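You operate a simulated robot arm through the tools that you are given. There is no shell and no other tool. Be economical: measure what you need, move in short steps, check, and stop when the job is done.

Carry out the task below with a simulated robot arm. There is one attempt and no reset: what you move stays moved.

## Task
Take the teal weight from the top of the short steel bench and put it on the damp card there.

Only the result counts: the job must be done as asked and must still hold three seconds after the hand-in. Knocking over, shifting, dropping, spilling or breaking anything else fails it.

## Robot
A 7-joint arm with a two-finger parallel gripper, fixed in place. Base frame: the origin is at the foot of the arm, x ahead of it, y to its left, z up; the work surface is at about z = 820. Readings come in mm, degrees, newtons and seconds.
With the tool pointing down near the work surface it reaches from about 240 to 680 mm from the base axis. Its first joint turns from -66.0 to 66.0 degrees. Payload 2.4 kg.
Tool frame: the origin (TCP) lies between the finger pads and is the grasp point; the fingertips stand 30 mm ahead of it; z points along the fingers, y is the line along which they close. Largest opening 94 mm; finger width 28, thickness 10; the body of the gripper, 50 by 96 mm, starts 55 mm behind the TCP.
Orientation is told as [roll, pitch, yaw] about the base's x, y, z axes, in that order, counted from this pose: with the fingers straight down and closing along the base's y, the tool's x points along the base's -x, its y along +y and its z along -z.

## Interface
- The arm moves only by the tool apply_moves. Its argument "targets" is a list of rows, each an object (a shift or turn left out is 0, a gripper value left out holds the last) with "slide": the shift along the tool's x, y, z in m, a list of three; "angular": the turn, a rotation vector about the tool's x, y, z in degrees, a list of three; "jaw": the finger opening in m, from 0 to 0.094. In form: [{"slide": [tx, ty, tz], "angular": [wx, wy, wz], "jaw": jaw}, ...]. A call has 1 to 12 rows; each row is the pose to reach, as a shift and turn from the pose commanded when the call began, along the tool's axes at that moment. A row lasts 0.2 s, in which the tool goes at most 50 mm and 8.6 degrees; a call with a longer step from one row to the next is refused whole, and so is a gripper value outside its range. A pose out of reach is approached as far as the arm can. The call stops where the force on the tool passes 40 N (or 10 N more than at its start, if that is more) or the arm is blocked; 0.2 s more then pass. The fingers move at their own pace (about 153 mm/s each) and stop on an object; they squeeze with about 25 N. The grip force told is the motor's: it shows also when the fingers shut on nothing. Time passes only in rows, and 0.2 s behind the last, so rows that repeat a pose let the fingers close. It gives the time, the measured TCP pose, the force on the tool (base axes), the opening and the grip force at its end, in the units of the frame above (readings bear some noise).
- Cameras (640 x 400 px; columns grow to the right, rows downward): "scene" is fixed at [47, 472.5, 1463.7]; the picture's right is [-0.80, -0.60, 0.00], its down [-0.25, 0.33, -0.91] and it looks along [0.55, -0.73, -0.41] (base axes); focal length 319 px, centre (320, 200). "wrist" rides on the gripper at [76, 14, -102] in the tool frame; the picture's right is [-0.18, 0.98, 0.00], its down [-0.75, -0.14, -0.64] and it looks along [-0.63, -0.12, 0.77] (tool axes); focal length 243 px, centre (320, 200). There is no depth. A picture from a camera that has moved, and an enlarged one, comes with that camera's place and axes in the base frame and with its lens. The place of the scene camera against the robot may be out by one fixed shift of up to 18 mm in any direction.
- get_image(camera): a new picture of that camera. It takes no simulated time.
- zoom(camera, box): a new picture of the part [left, top, right, bottom] of that camera's present view, enlarged. It takes no simulated time.
- finish_job(): hands the job in; it is judged then, once.

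Go step by step. Nothing tells you positions but the pictures and the camera data: compare them with the known pose of the tool, close in by small moves and look again before you grip or let go. The budget is 90 turns and 46 pictures, counting those below and the enlarged ones. Unless the task says otherwise, let go and move clear before handing in, and close with one line.

The tools are called after ">>>" by a JSON object that holds its "op" and its "data". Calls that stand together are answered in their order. apply_moves: Moves the arm, as the interface text tells. Its arguments: {"type":"object","properties":{"targets":{"type":"array"}},"required":["targets"]} The other tools are called the same way: get_image (camera) takes a picture; zoom (camera, box) takes an enlarged picture of a part of a camera's view; finish_job () hands the job in.

At the start:

```text
clock: 0.0
position: [281.5, -354.3, 1103.6]
orientation: [0.0, 0.0, 0.0]
contact_force: [-0.4, 0.8, -0.1]
finger_gap: 93.6
finger_force: 0.0
```

scene: 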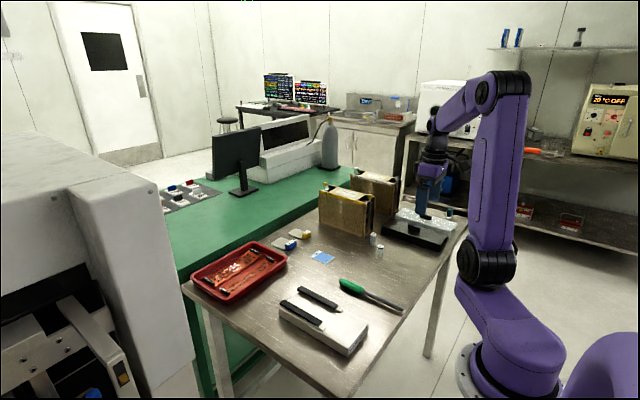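
wrist: 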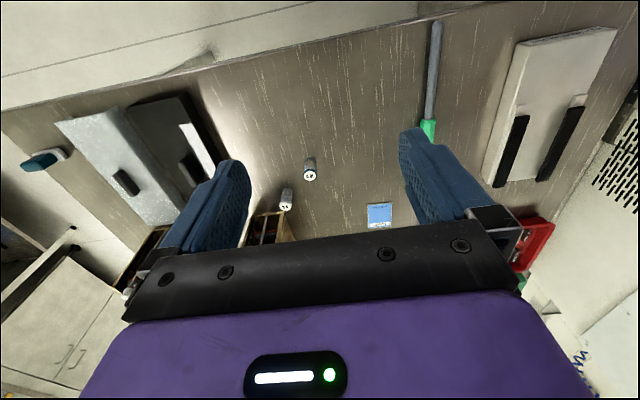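

I see a steel bench with a tray, a blue card, small weights and other items; I need to identify the teal weight and the damp card, so I enlarge both views.

>>> {"op": "zoom", "data": {"camera": "scene", "box": [260, 180, 480, 318]}}

>>> {"op": "zoom", "data": {"camera": "wrist", "box": [0, 80, 240, 230]}}

>>> {"op": "zoom", "data": {"camera": "wrist", "box": [230, 100, 430, 240]}}

>>> {"op": "zoom", "data": {"camera": "scene", "box": [180, 210, 380, 335]}}

```text
2.90 times, centred on (370, 249) of scene
camera zoom: at [47.0, 472.5, 1463.7], right [-0.8, -0.6, 0.0], down [-0.25, 0.33, -0.91], along [0.55, -0.73, -0.41], focal length 925 px, centre (175, 58)
```

zoom: 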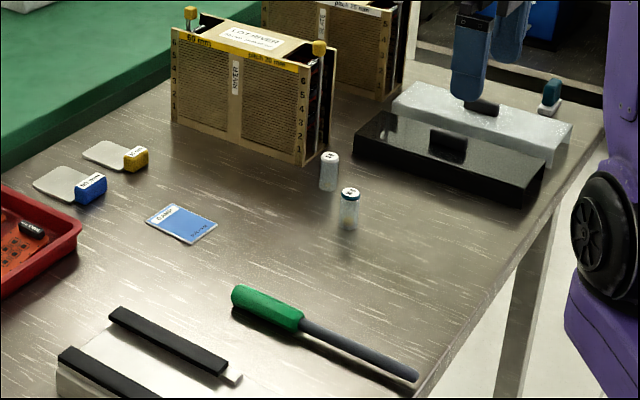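

```text
2.67 times, centred on (120, 155) of wrist
camera zoom: at [206.1, -339.7, 1206.6], right [0.18, 0.98, 0.0], down [0.75, -0.14, 0.64], along [0.63, -0.12, -0.77], focal length 647 px, centre (853, 320)
```

zoom: 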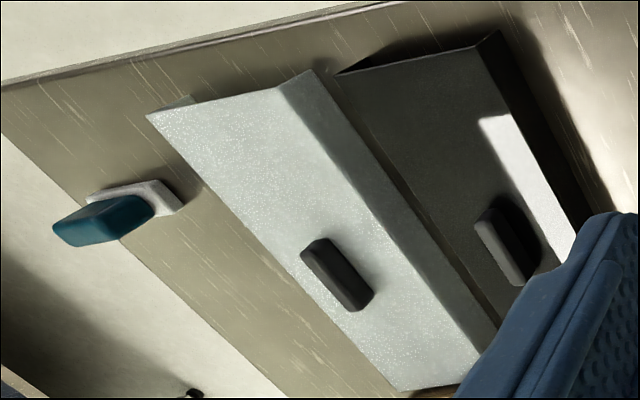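

```text
2.86 times, centred on (330, 170) of wrist
camera zoom: at [206.1, -339.7, 1206.6], right [0.18, 0.98, 0.0], down [0.75, -0.14, 0.64], along [0.63, -0.12, -0.77], focal length 693 px, centre (291, 286)
```

zoom: 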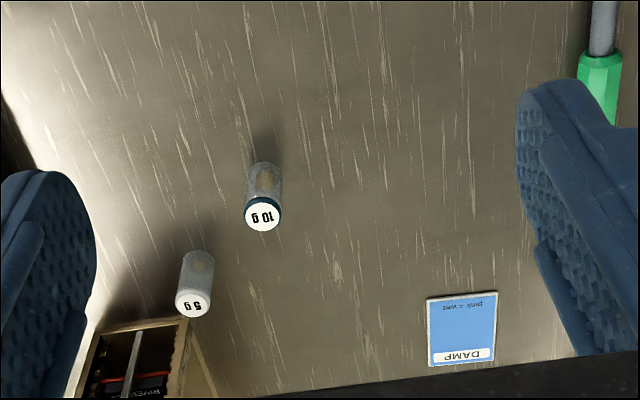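

```text
3.20 times, centred on (280, 272) of scene
camera zoom: at [47.0, 472.5, 1463.7], right [-0.8, -0.6, 0.0], down [-0.25, 0.33, -0.91], along [0.55, -0.73, -0.41], focal length 1021 px, centre (448, -32)
```

zoom: 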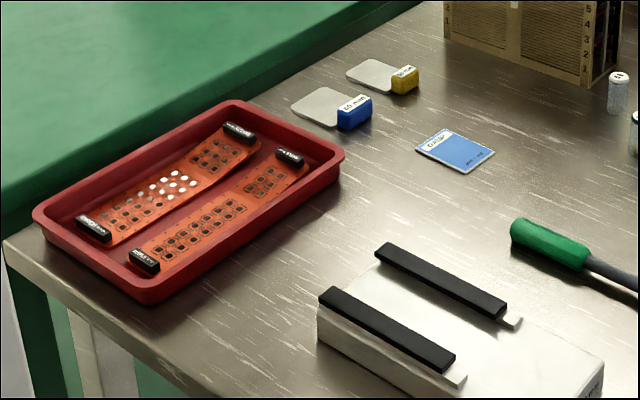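

The vial-like piece marked 10 g has a teal rim, at about (430, -400); the DAMP card is at about (590, -280). The teal block at the far edge is out of reach, so I look closer to be sure which is which.

>>> {"op": "zoom", "data": {"camera": "scene", "box": [360, 225, 392, 265]}}

>>> {"op": "zoom", "data": {"camera": "wrist", "box": [265, 140, 329, 220]}}

>>> {"op": "zoom", "data": {"camera": "scene", "box": [420, 195, 468, 225]}}

```text
10.00 times, centred on (376, 245) of scene
camera zoom: at [47.0, 472.5, 1463.7], right [-0.8, -0.6, 0.0], down [-0.25, 0.33, -0.91], along [0.55, -0.73, -0.41], focal length 3191 px, centre (-240, -250)
```

zoom: 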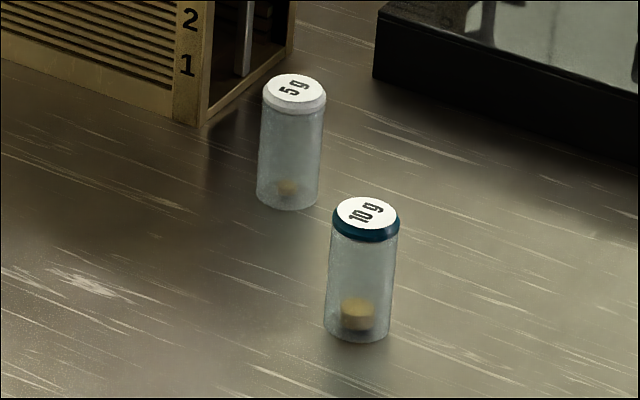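

```text
5.00 times, centred on (297, 180) of wrist
camera zoom: at [206.1, -339.7, 1206.6], right [0.18, 0.98, 0.0], down [0.75, -0.14, 0.64], along [0.63, -0.12, -0.77], focal length 1213 px, centre (435, 300)
```

zoom: 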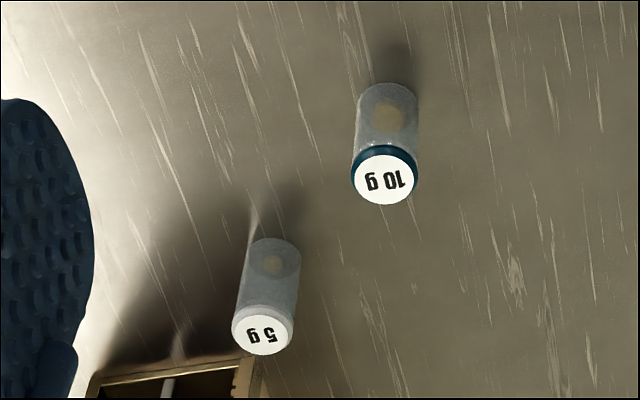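

```text
13.33 times, centred on (444, 210) of scene
camera zoom: at [47.0, 472.5, 1463.7], right [-0.8, -0.6, 0.0], down [-0.25, 0.33, -0.91], along [0.55, -0.73, -0.41], focal length 4254 px, centre (-1333, 67)
```

zoom: 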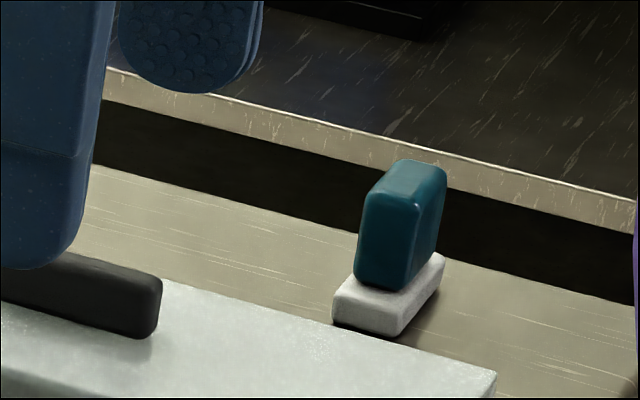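

The teal weight is the teal-capped 10 g piece standing at about (430, -400), roughly 22 mm wide and 46 mm tall. I go above it and look again.

>>> {"op": "apply_moves", "data": {"targets": [{"slide": [-0.03, -0.009, 0.032], "jaw": 0.07}, {"slide": [-0.06, -0.018, 0.064]}, {"slide": [-0.09, -0.027, 0.096]}, {"slide": [-0.12, -0.036, 0.128]}, {"slide": [-0.148, -0.0455, 0.16]}, {"slide": [-0.148, -0.0455, 0.16]}]}}

>>> {"op": "get_image", "data": {"camera": "wrist"}}

>>> {"op": "get_image", "data": {"camera": "scene"}}

```text
clock: 1.4
position: [429.6, -401.2, 943.9]
orientation: [0.0, 0.0, 0.0]
contact_force: [-0.1, 0.3, 0.1]
finger_gap: 70.1
finger_force: 0.0
```

```text
36 pictures are left
camera wrist: at [354.2, -386.3, 1046.1], right [0.18, 0.98, 0.0], down [0.75, -0.14, 0.64], along [0.63, -0.12, -0.77], focal length 243 px, centre (320, 200)
```

wrist: 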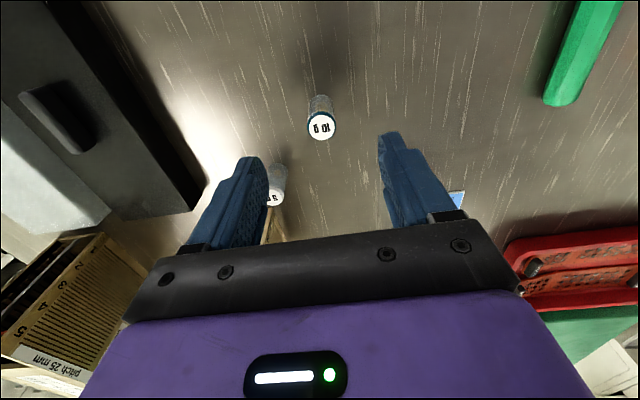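

```text
35 pictures are left
```

scene: 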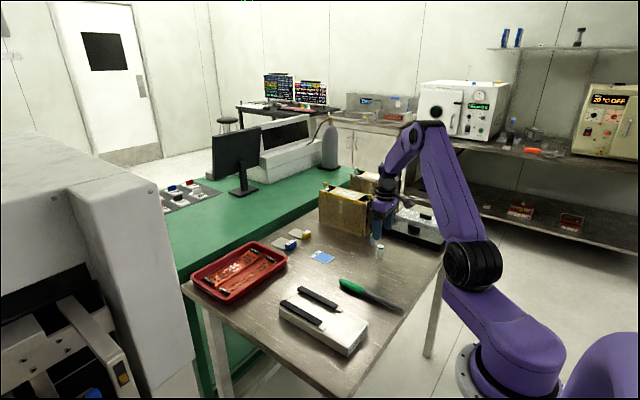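

The 10 g weight's top projects to (430, -399.5), right under the TCP, so I descend in steps.

>>> {"op": "apply_moves", "data": {"targets": [{"slide": [0, 0, 0.025]}, {"slide": [0, 0, 0.045]}, {"slide": [0, 0, 0.06]}, {"slide": [0, 0, 0.06]}]}}

>>> {"op": "get_image", "data": {"camera": "wrist"}}

>>> {"op": "zoom", "data": {"camera": "scene", "box": [340, 190, 420, 270]}}

```text
clock: 2.4
position: [430.5, -401.2, 883.3]
orientation: [0.0, 0.0, 0.0]
contact_force: [-0.6, 0.3, 0.5]
finger_gap: 70.0
finger_force: 0.1
```

```text
34 pictures are left
camera wrist: at [354.7, -385.8, 986.7], right [0.18, 0.98, 0.0], down [0.75, -0.14, 0.64], along [0.63, -0.12, -0.77], focal length 243 px, centre (320, 200)
```

wrist: 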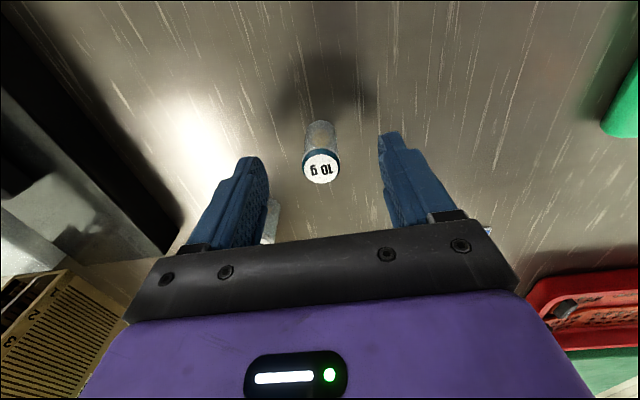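

```text
5.00 times, centred on (380, 230) of scene
camera zoom: at [47.0, 472.5, 1463.7], right [-0.8, -0.6, 0.0], down [-0.25, 0.33, -0.91], along [0.55, -0.73, -0.41], focal length 1595 px, centre (20, 50)
```

zoom: 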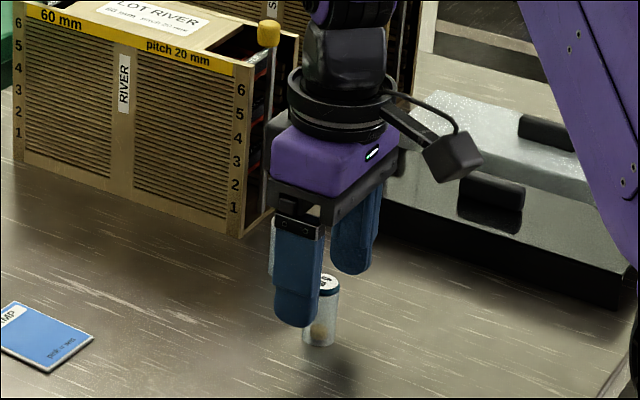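

Still centred (weight at 429, -399.5). I descend to grasp height.

>>> {"op": "apply_moves", "data": {"targets": [{"slide": [0.0005, 0.001, 0.014]}, {"slide": [0.0005, 0.001, 0.028]}, {"slide": [0.0005, 0.001, 0.028]}]}}

>>> {"op": "get_image", "data": {"camera": "wrist"}}

```text
clock: 3.2
position: [430.2, -399.2, 856.2]
orientation: [0.0, 0.0, 0.0]
contact_force: [0.6, -0.5, -0.4]
finger_gap: 69.9
finger_force: 0.1
```

```text
32 pictures are left
camera wrist: at [354.1, -384.2, 958.5], right [0.18, 0.98, 0.0], down [0.75, -0.14, 0.64], along [0.63, -0.12, -0.77], focal length 243 px, centre (320, 200)
```

wrist: 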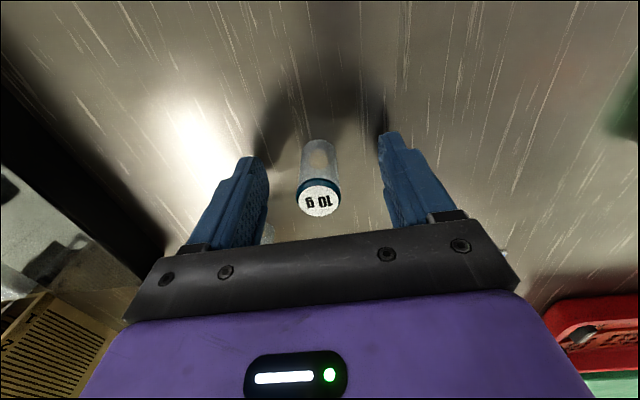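

The weight stands between the fingers, centred; I close on it.

>>> {"op": "apply_moves", "data": {"targets": [{"jaw": 0.04}, {"jaw": 0.028}, {"jaw": 0.02}, {"jaw": 0.012}, {"jaw": 0.012}]}}

>>> {"op": "get_image", "data": {"camera": "wrist"}}

```text
clock: 4.4
position: [428.9, -399.2, 855.6]
orientation: [0.1, 0.0, -0.1]
contact_force: [-0.1, -0.1, 0.8]
finger_gap: 21.3
finger_force: 25.7
```

```text
31 pictures are left
camera wrist: at [354.2, -384.1, 958.7], right [0.18, 0.98, 0.0], down [0.75, -0.14, 0.64], along [0.63, -0.12, -0.77], focal length 243 px, centre (320, 200)
```

wrist: 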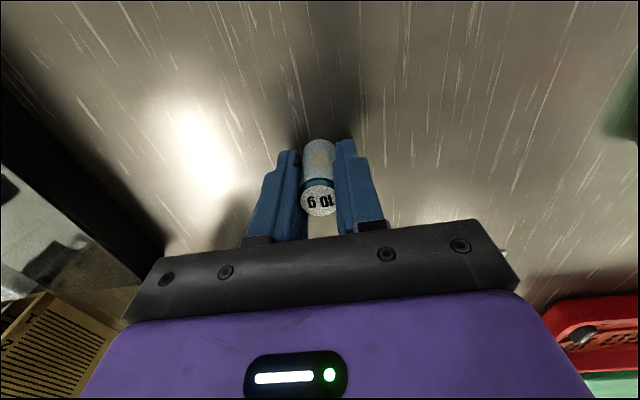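

Gripped at 21 mm opening. I lift slowly and check that it holds.

>>> {"op": "apply_moves", "data": {"targets": [{"slide": [0, 0, -0.01]}, {"slide": [0, 0, -0.03]}, {"slide": [0, 0, -0.055]}, {"slide": [0, 0, -0.08]}, {"slide": [0, 0, -0.1]}, {"slide": [0, 0, -0.1]}]}}

>>> {"op": "get_image", "data": {"camera": "wrist"}}

>>> {"op": "zoom", "data": {"camera": "scene", "box": [260, 170, 420, 270]}}

```text
clock: 5.8
position: [429.7, -398.1, 956.0]
orientation: [0.0, -0.1, -0.1]
contact_force: [-0.1, -0.1, -0.2]
finger_gap: 21.2
finger_force: 25.1
```

```text
30 pictures are left
camera wrist: at [353.4, -383.8, 1059.4], right [0.18, 0.98, 0.0], down [0.75, -0.14, 0.64], along [0.63, -0.12, -0.77], focal length 243 px, centre (320, 200)
```

wrist: 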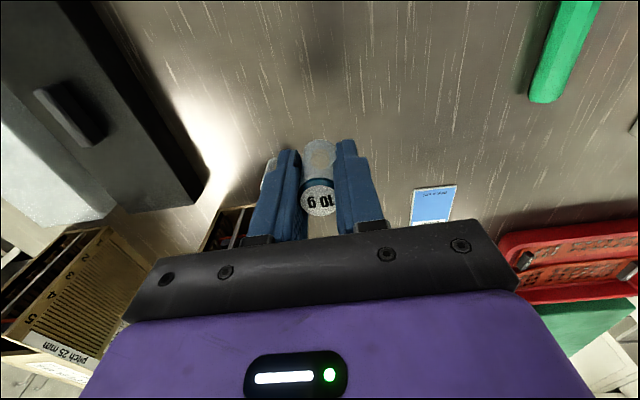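

```text
4.00 times, centred on (340, 220) of scene
camera zoom: at [47.0, 472.5, 1463.7], right [-0.8, -0.6, 0.0], down [-0.25, 0.33, -0.91], along [0.55, -0.73, -0.41], focal length 1276 px, centre (240, 120)
```

zoom: 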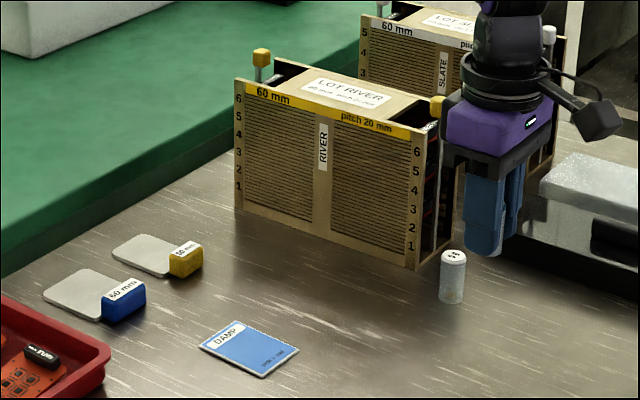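

The weight is held securely. The card centre agrees from both cameras at about (589, -280), so I carry the weight over there at a safe height.

>>> {"op": "apply_moves", "data": {"targets": [{"slide": [-0.02, 0.015, 0]}, {"slide": [-0.05, 0.037, 0]}, {"slide": [-0.08, 0.059, 0]}, {"slide": [-0.11, 0.081, 0]}, {"slide": [-0.14, 0.104, 0]}, {"slide": [-0.159, 0.1185, 0]}, {"slide": [-0.159, 0.1185, 0]}]}}

>>> {"op": "get_image", "data": {"camera": "wrist"}}

>>> {"op": "zoom", "data": {"camera": "scene", "box": [260, 170, 420, 270]}}

```text
clock: 7.4
position: [586.7, -280.3, 956.2]
orientation: [-0.2, 0.0, 0.0]
contact_force: [-0.1, -0.2, -0.5]
finger_gap: 21.3
finger_force: 25.2
```

```text
28 pictures are left
camera wrist: at [512.5, -265.5, 1058.6], right [0.18, 0.98, 0.0], down [0.75, -0.14, 0.64], along [0.63, -0.12, -0.77], focal length 243 px, centre (320, 200)
```

wrist: 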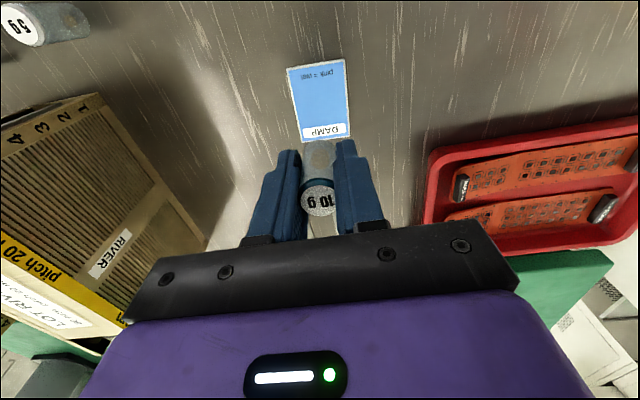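

```text
4.00 times, centred on (340, 220) of scene
camera zoom: at [47.0, 472.6, 1463.7], right [-0.8, -0.6, 0.0], down [-0.25, 0.33, -0.91], along [0.55, -0.73, -0.41], focal length 1276 px, centre (240, 120)
```

zoom: 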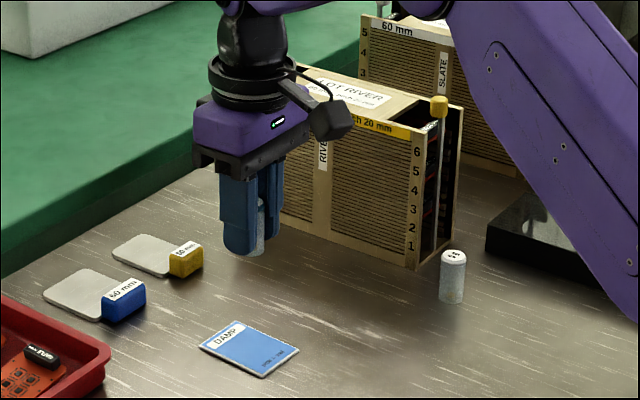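

The card centre computes to (591, -280), within a few millimetres of the weight. I lower most of the way and check.

>>> {"op": "apply_moves", "data": {"targets": [{"slide": [-0.001, 0, 0.02]}, {"slide": [-0.0025, 0, 0.045]}, {"slide": [-0.0025, 0, 0.07]}, {"slide": [-0.0025, 0, 0.085]}, {"slide": [-0.0025, 0, 0.085]}]}}

>>> {"op": "get_image", "data": {"camera": "wrist"}}

>>> {"op": "zoom", "data": {"camera": "scene", "box": [280, 215, 376, 275]}}

```text
clock: 8.6
position: [589.7, -280.7, 871.0]
orientation: [0.0, 0.0, 0.0]
contact_force: [0.4, -0.3, -0.8]
finger_gap: 21.1
finger_force: 24.7
```

```text
26 pictures are left
camera wrist: at [515.3, -265.4, 973.7], right [0.18, 0.98, 0.0], down [0.75, -0.14, 0.64], along [0.63, -0.12, -0.77], focal length 243 px, centre (320, 200)
```

wrist: 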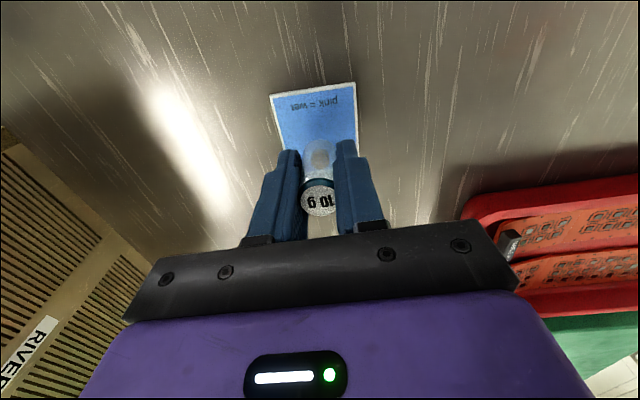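

```text
6.67 times, centred on (328, 245) of scene
camera zoom: at [47.0, 472.5, 1463.7], right [-0.8, -0.6, 0.0], down [-0.25, 0.33, -0.91], along [0.55, -0.73, -0.41], focal length 2127 px, centre (267, -100)
```

zoom: 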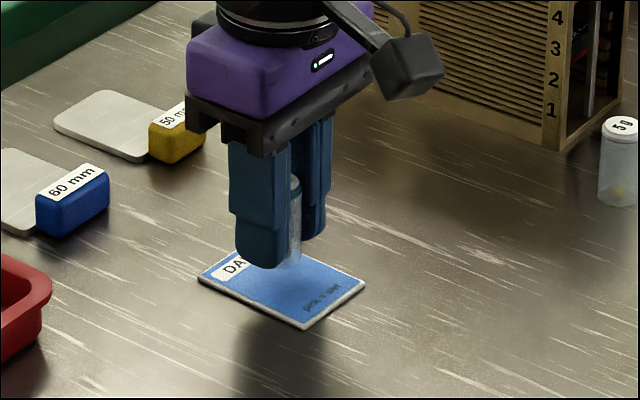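

Everything lines up over the card. I lower in small steps, watching the force.

>>> {"op": "apply_moves", "data": {"targets": [{"slide": [-0.0005, 0.0005, 0.006]}, {"slide": [-0.0005, 0.0005, 0.0105]}, {"slide": [-0.0005, 0.0005, 0.0105]}]}}

>>> {"op": "zoom", "data": {"camera": "scene", "box": [304, 230, 352, 270]}}

```text
clock: 9.4
position: [591.2, -279.4, 860.0]
orientation: [0.0, 0.0, -0.1]
contact_force: [-0.3, 0.0, -0.5]
finger_gap: 21.4
finger_force: 24.7
```

```text
10.00 times, centred on (328, 250) of scene
camera zoom: at [47.0, 472.5, 1463.7], right [-0.8, -0.6, 0.0], down [-0.25, 0.33, -0.91], along [0.55, -0.73, -0.41], focal length 3191 px, centre (240, -300)
```

zoom: 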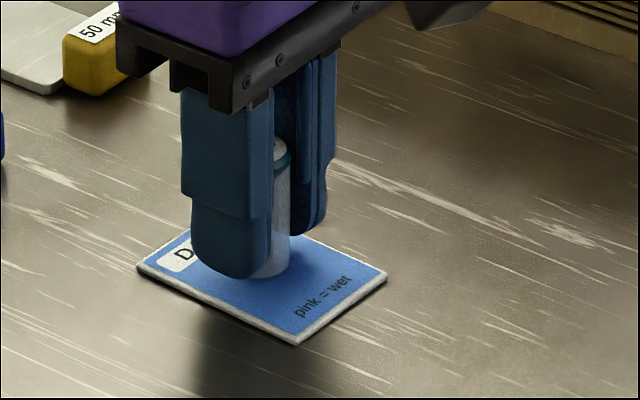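

>>> {"op": "apply_moves", "data": {"targets": [{"slide": [0, 0, 0.001]}, {"slide": [0, 0, 0.0015]}]}}

```text
clock: 10.0
position: [591.3, -280.3, 859.5]
orientation: [0.0, 0.1, 0.0]
contact_force: [0.1, -0.1, -0.2]
finger_gap: 21.2
finger_force: 25.2
```

No contact yet; I continue by a millimetre at a time.

>>> {"op": "apply_moves", "data": {"targets": [{"slide": [0, 0, 0.0005]}, {"slide": [0, 0, 0.001]}, {"slide": [0, 0, 0.001]}]}}

```text
clock: 10.8
position: [591.0, -278.5, 858.5]
orientation: [0.1, -0.2, -0.1]
contact_force: [0.2, 0.3, 6.5]
finger_gap: 21.3
finger_force: 24.9
```

A light 6.5 N of contact shows the weight is standing on the card. I open the fingers gradually and check.

>>> {"op": "apply_moves", "data": {"targets": [{"jaw": 0.023}, {"jaw": 0.028}, {"jaw": 0.04}, {"jaw": 0.055}, {"jaw": 0.055}]}}

>>> {"op": "get_image", "data": {"camera": "wrist"}}

```text
clock: 12.0
position: [590.3, -279.6, 857.8]
orientation: [0.0, 0.0, 0.0]
contact_force: [0.8, 0.2, -0.4]
finger_gap: 54.9
finger_force: 0.0
```

```text
23 pictures are left
camera wrist: at [515.6, -265.2, 960.6], right [0.18, 0.98, 0.0], down [0.75, -0.14, 0.64], along [0.63, -0.12, -0.77], focal length 243 px, centre (320, 200)
```

wrist: 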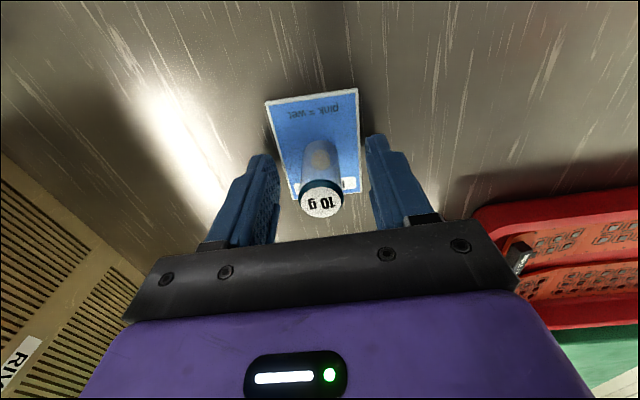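

The weight stands upright near the card's centre. I raise the hand straight up and clear.

>>> {"op": "apply_moves", "data": {"targets": [{"slide": [0, 0, -0.015]}, {"slide": [0, 0, -0.04]}, {"slide": [0, 0, -0.08]}, {"slide": [0, 0, -0.12]}, {"slide": [0, 0, -0.15]}, {"slide": [0, 0, -0.15]}]}}

>>> {"op": "get_image", "data": {"camera": "wrist"}}

>>> {"op": "zoom", "data": {"camera": "scene", "box": [260, 190, 420, 290]}}

```text
clock: 13.4
position: [590.7, -281.2, 1008.8]
orientation: [0.1, 0.0, 0.1]
contact_force: [-0.4, 0.1, -0.2]
finger_gap: 55.1
finger_force: 0.1
```

```text
22 pictures are left
camera wrist: at [516.0, -265.6, 1112.0], right [0.18, 0.98, 0.0], down [0.75, -0.14, 0.64], along [0.63, -0.12, -0.77], focal length 243 px, centre (320, 200)
```

wrist: 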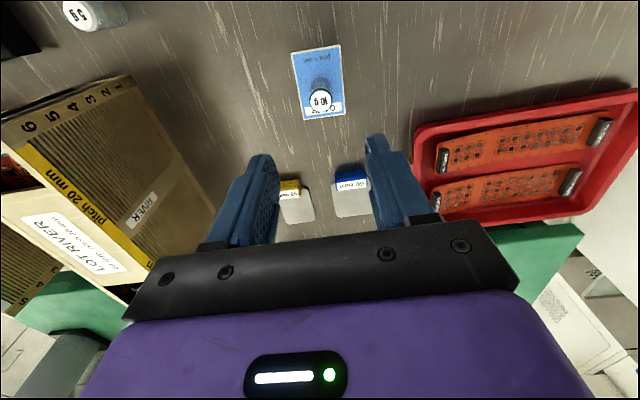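

```text
4.00 times, centred on (340, 240) of scene
camera zoom: at [47.0, 472.5, 1463.7], right [-0.8, -0.6, 0.0], down [-0.25, 0.33, -0.91], along [0.55, -0.73, -0.41], focal length 1276 px, centre (240, 40)
```

zoom: 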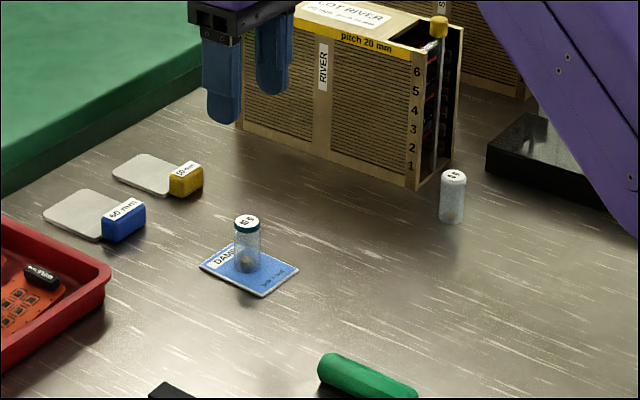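

The teal-capped weight stands upright on the damp card, nothing else has moved, and the hand is clear, so I hand in.

>>> {"op": "finish_job", "data": {}}

```text
The job is handed in.
```

The teal-capped 10 g weight is standing upright near the middle of the damp card, the gripper is clear, and the pictures show nothing else moved.
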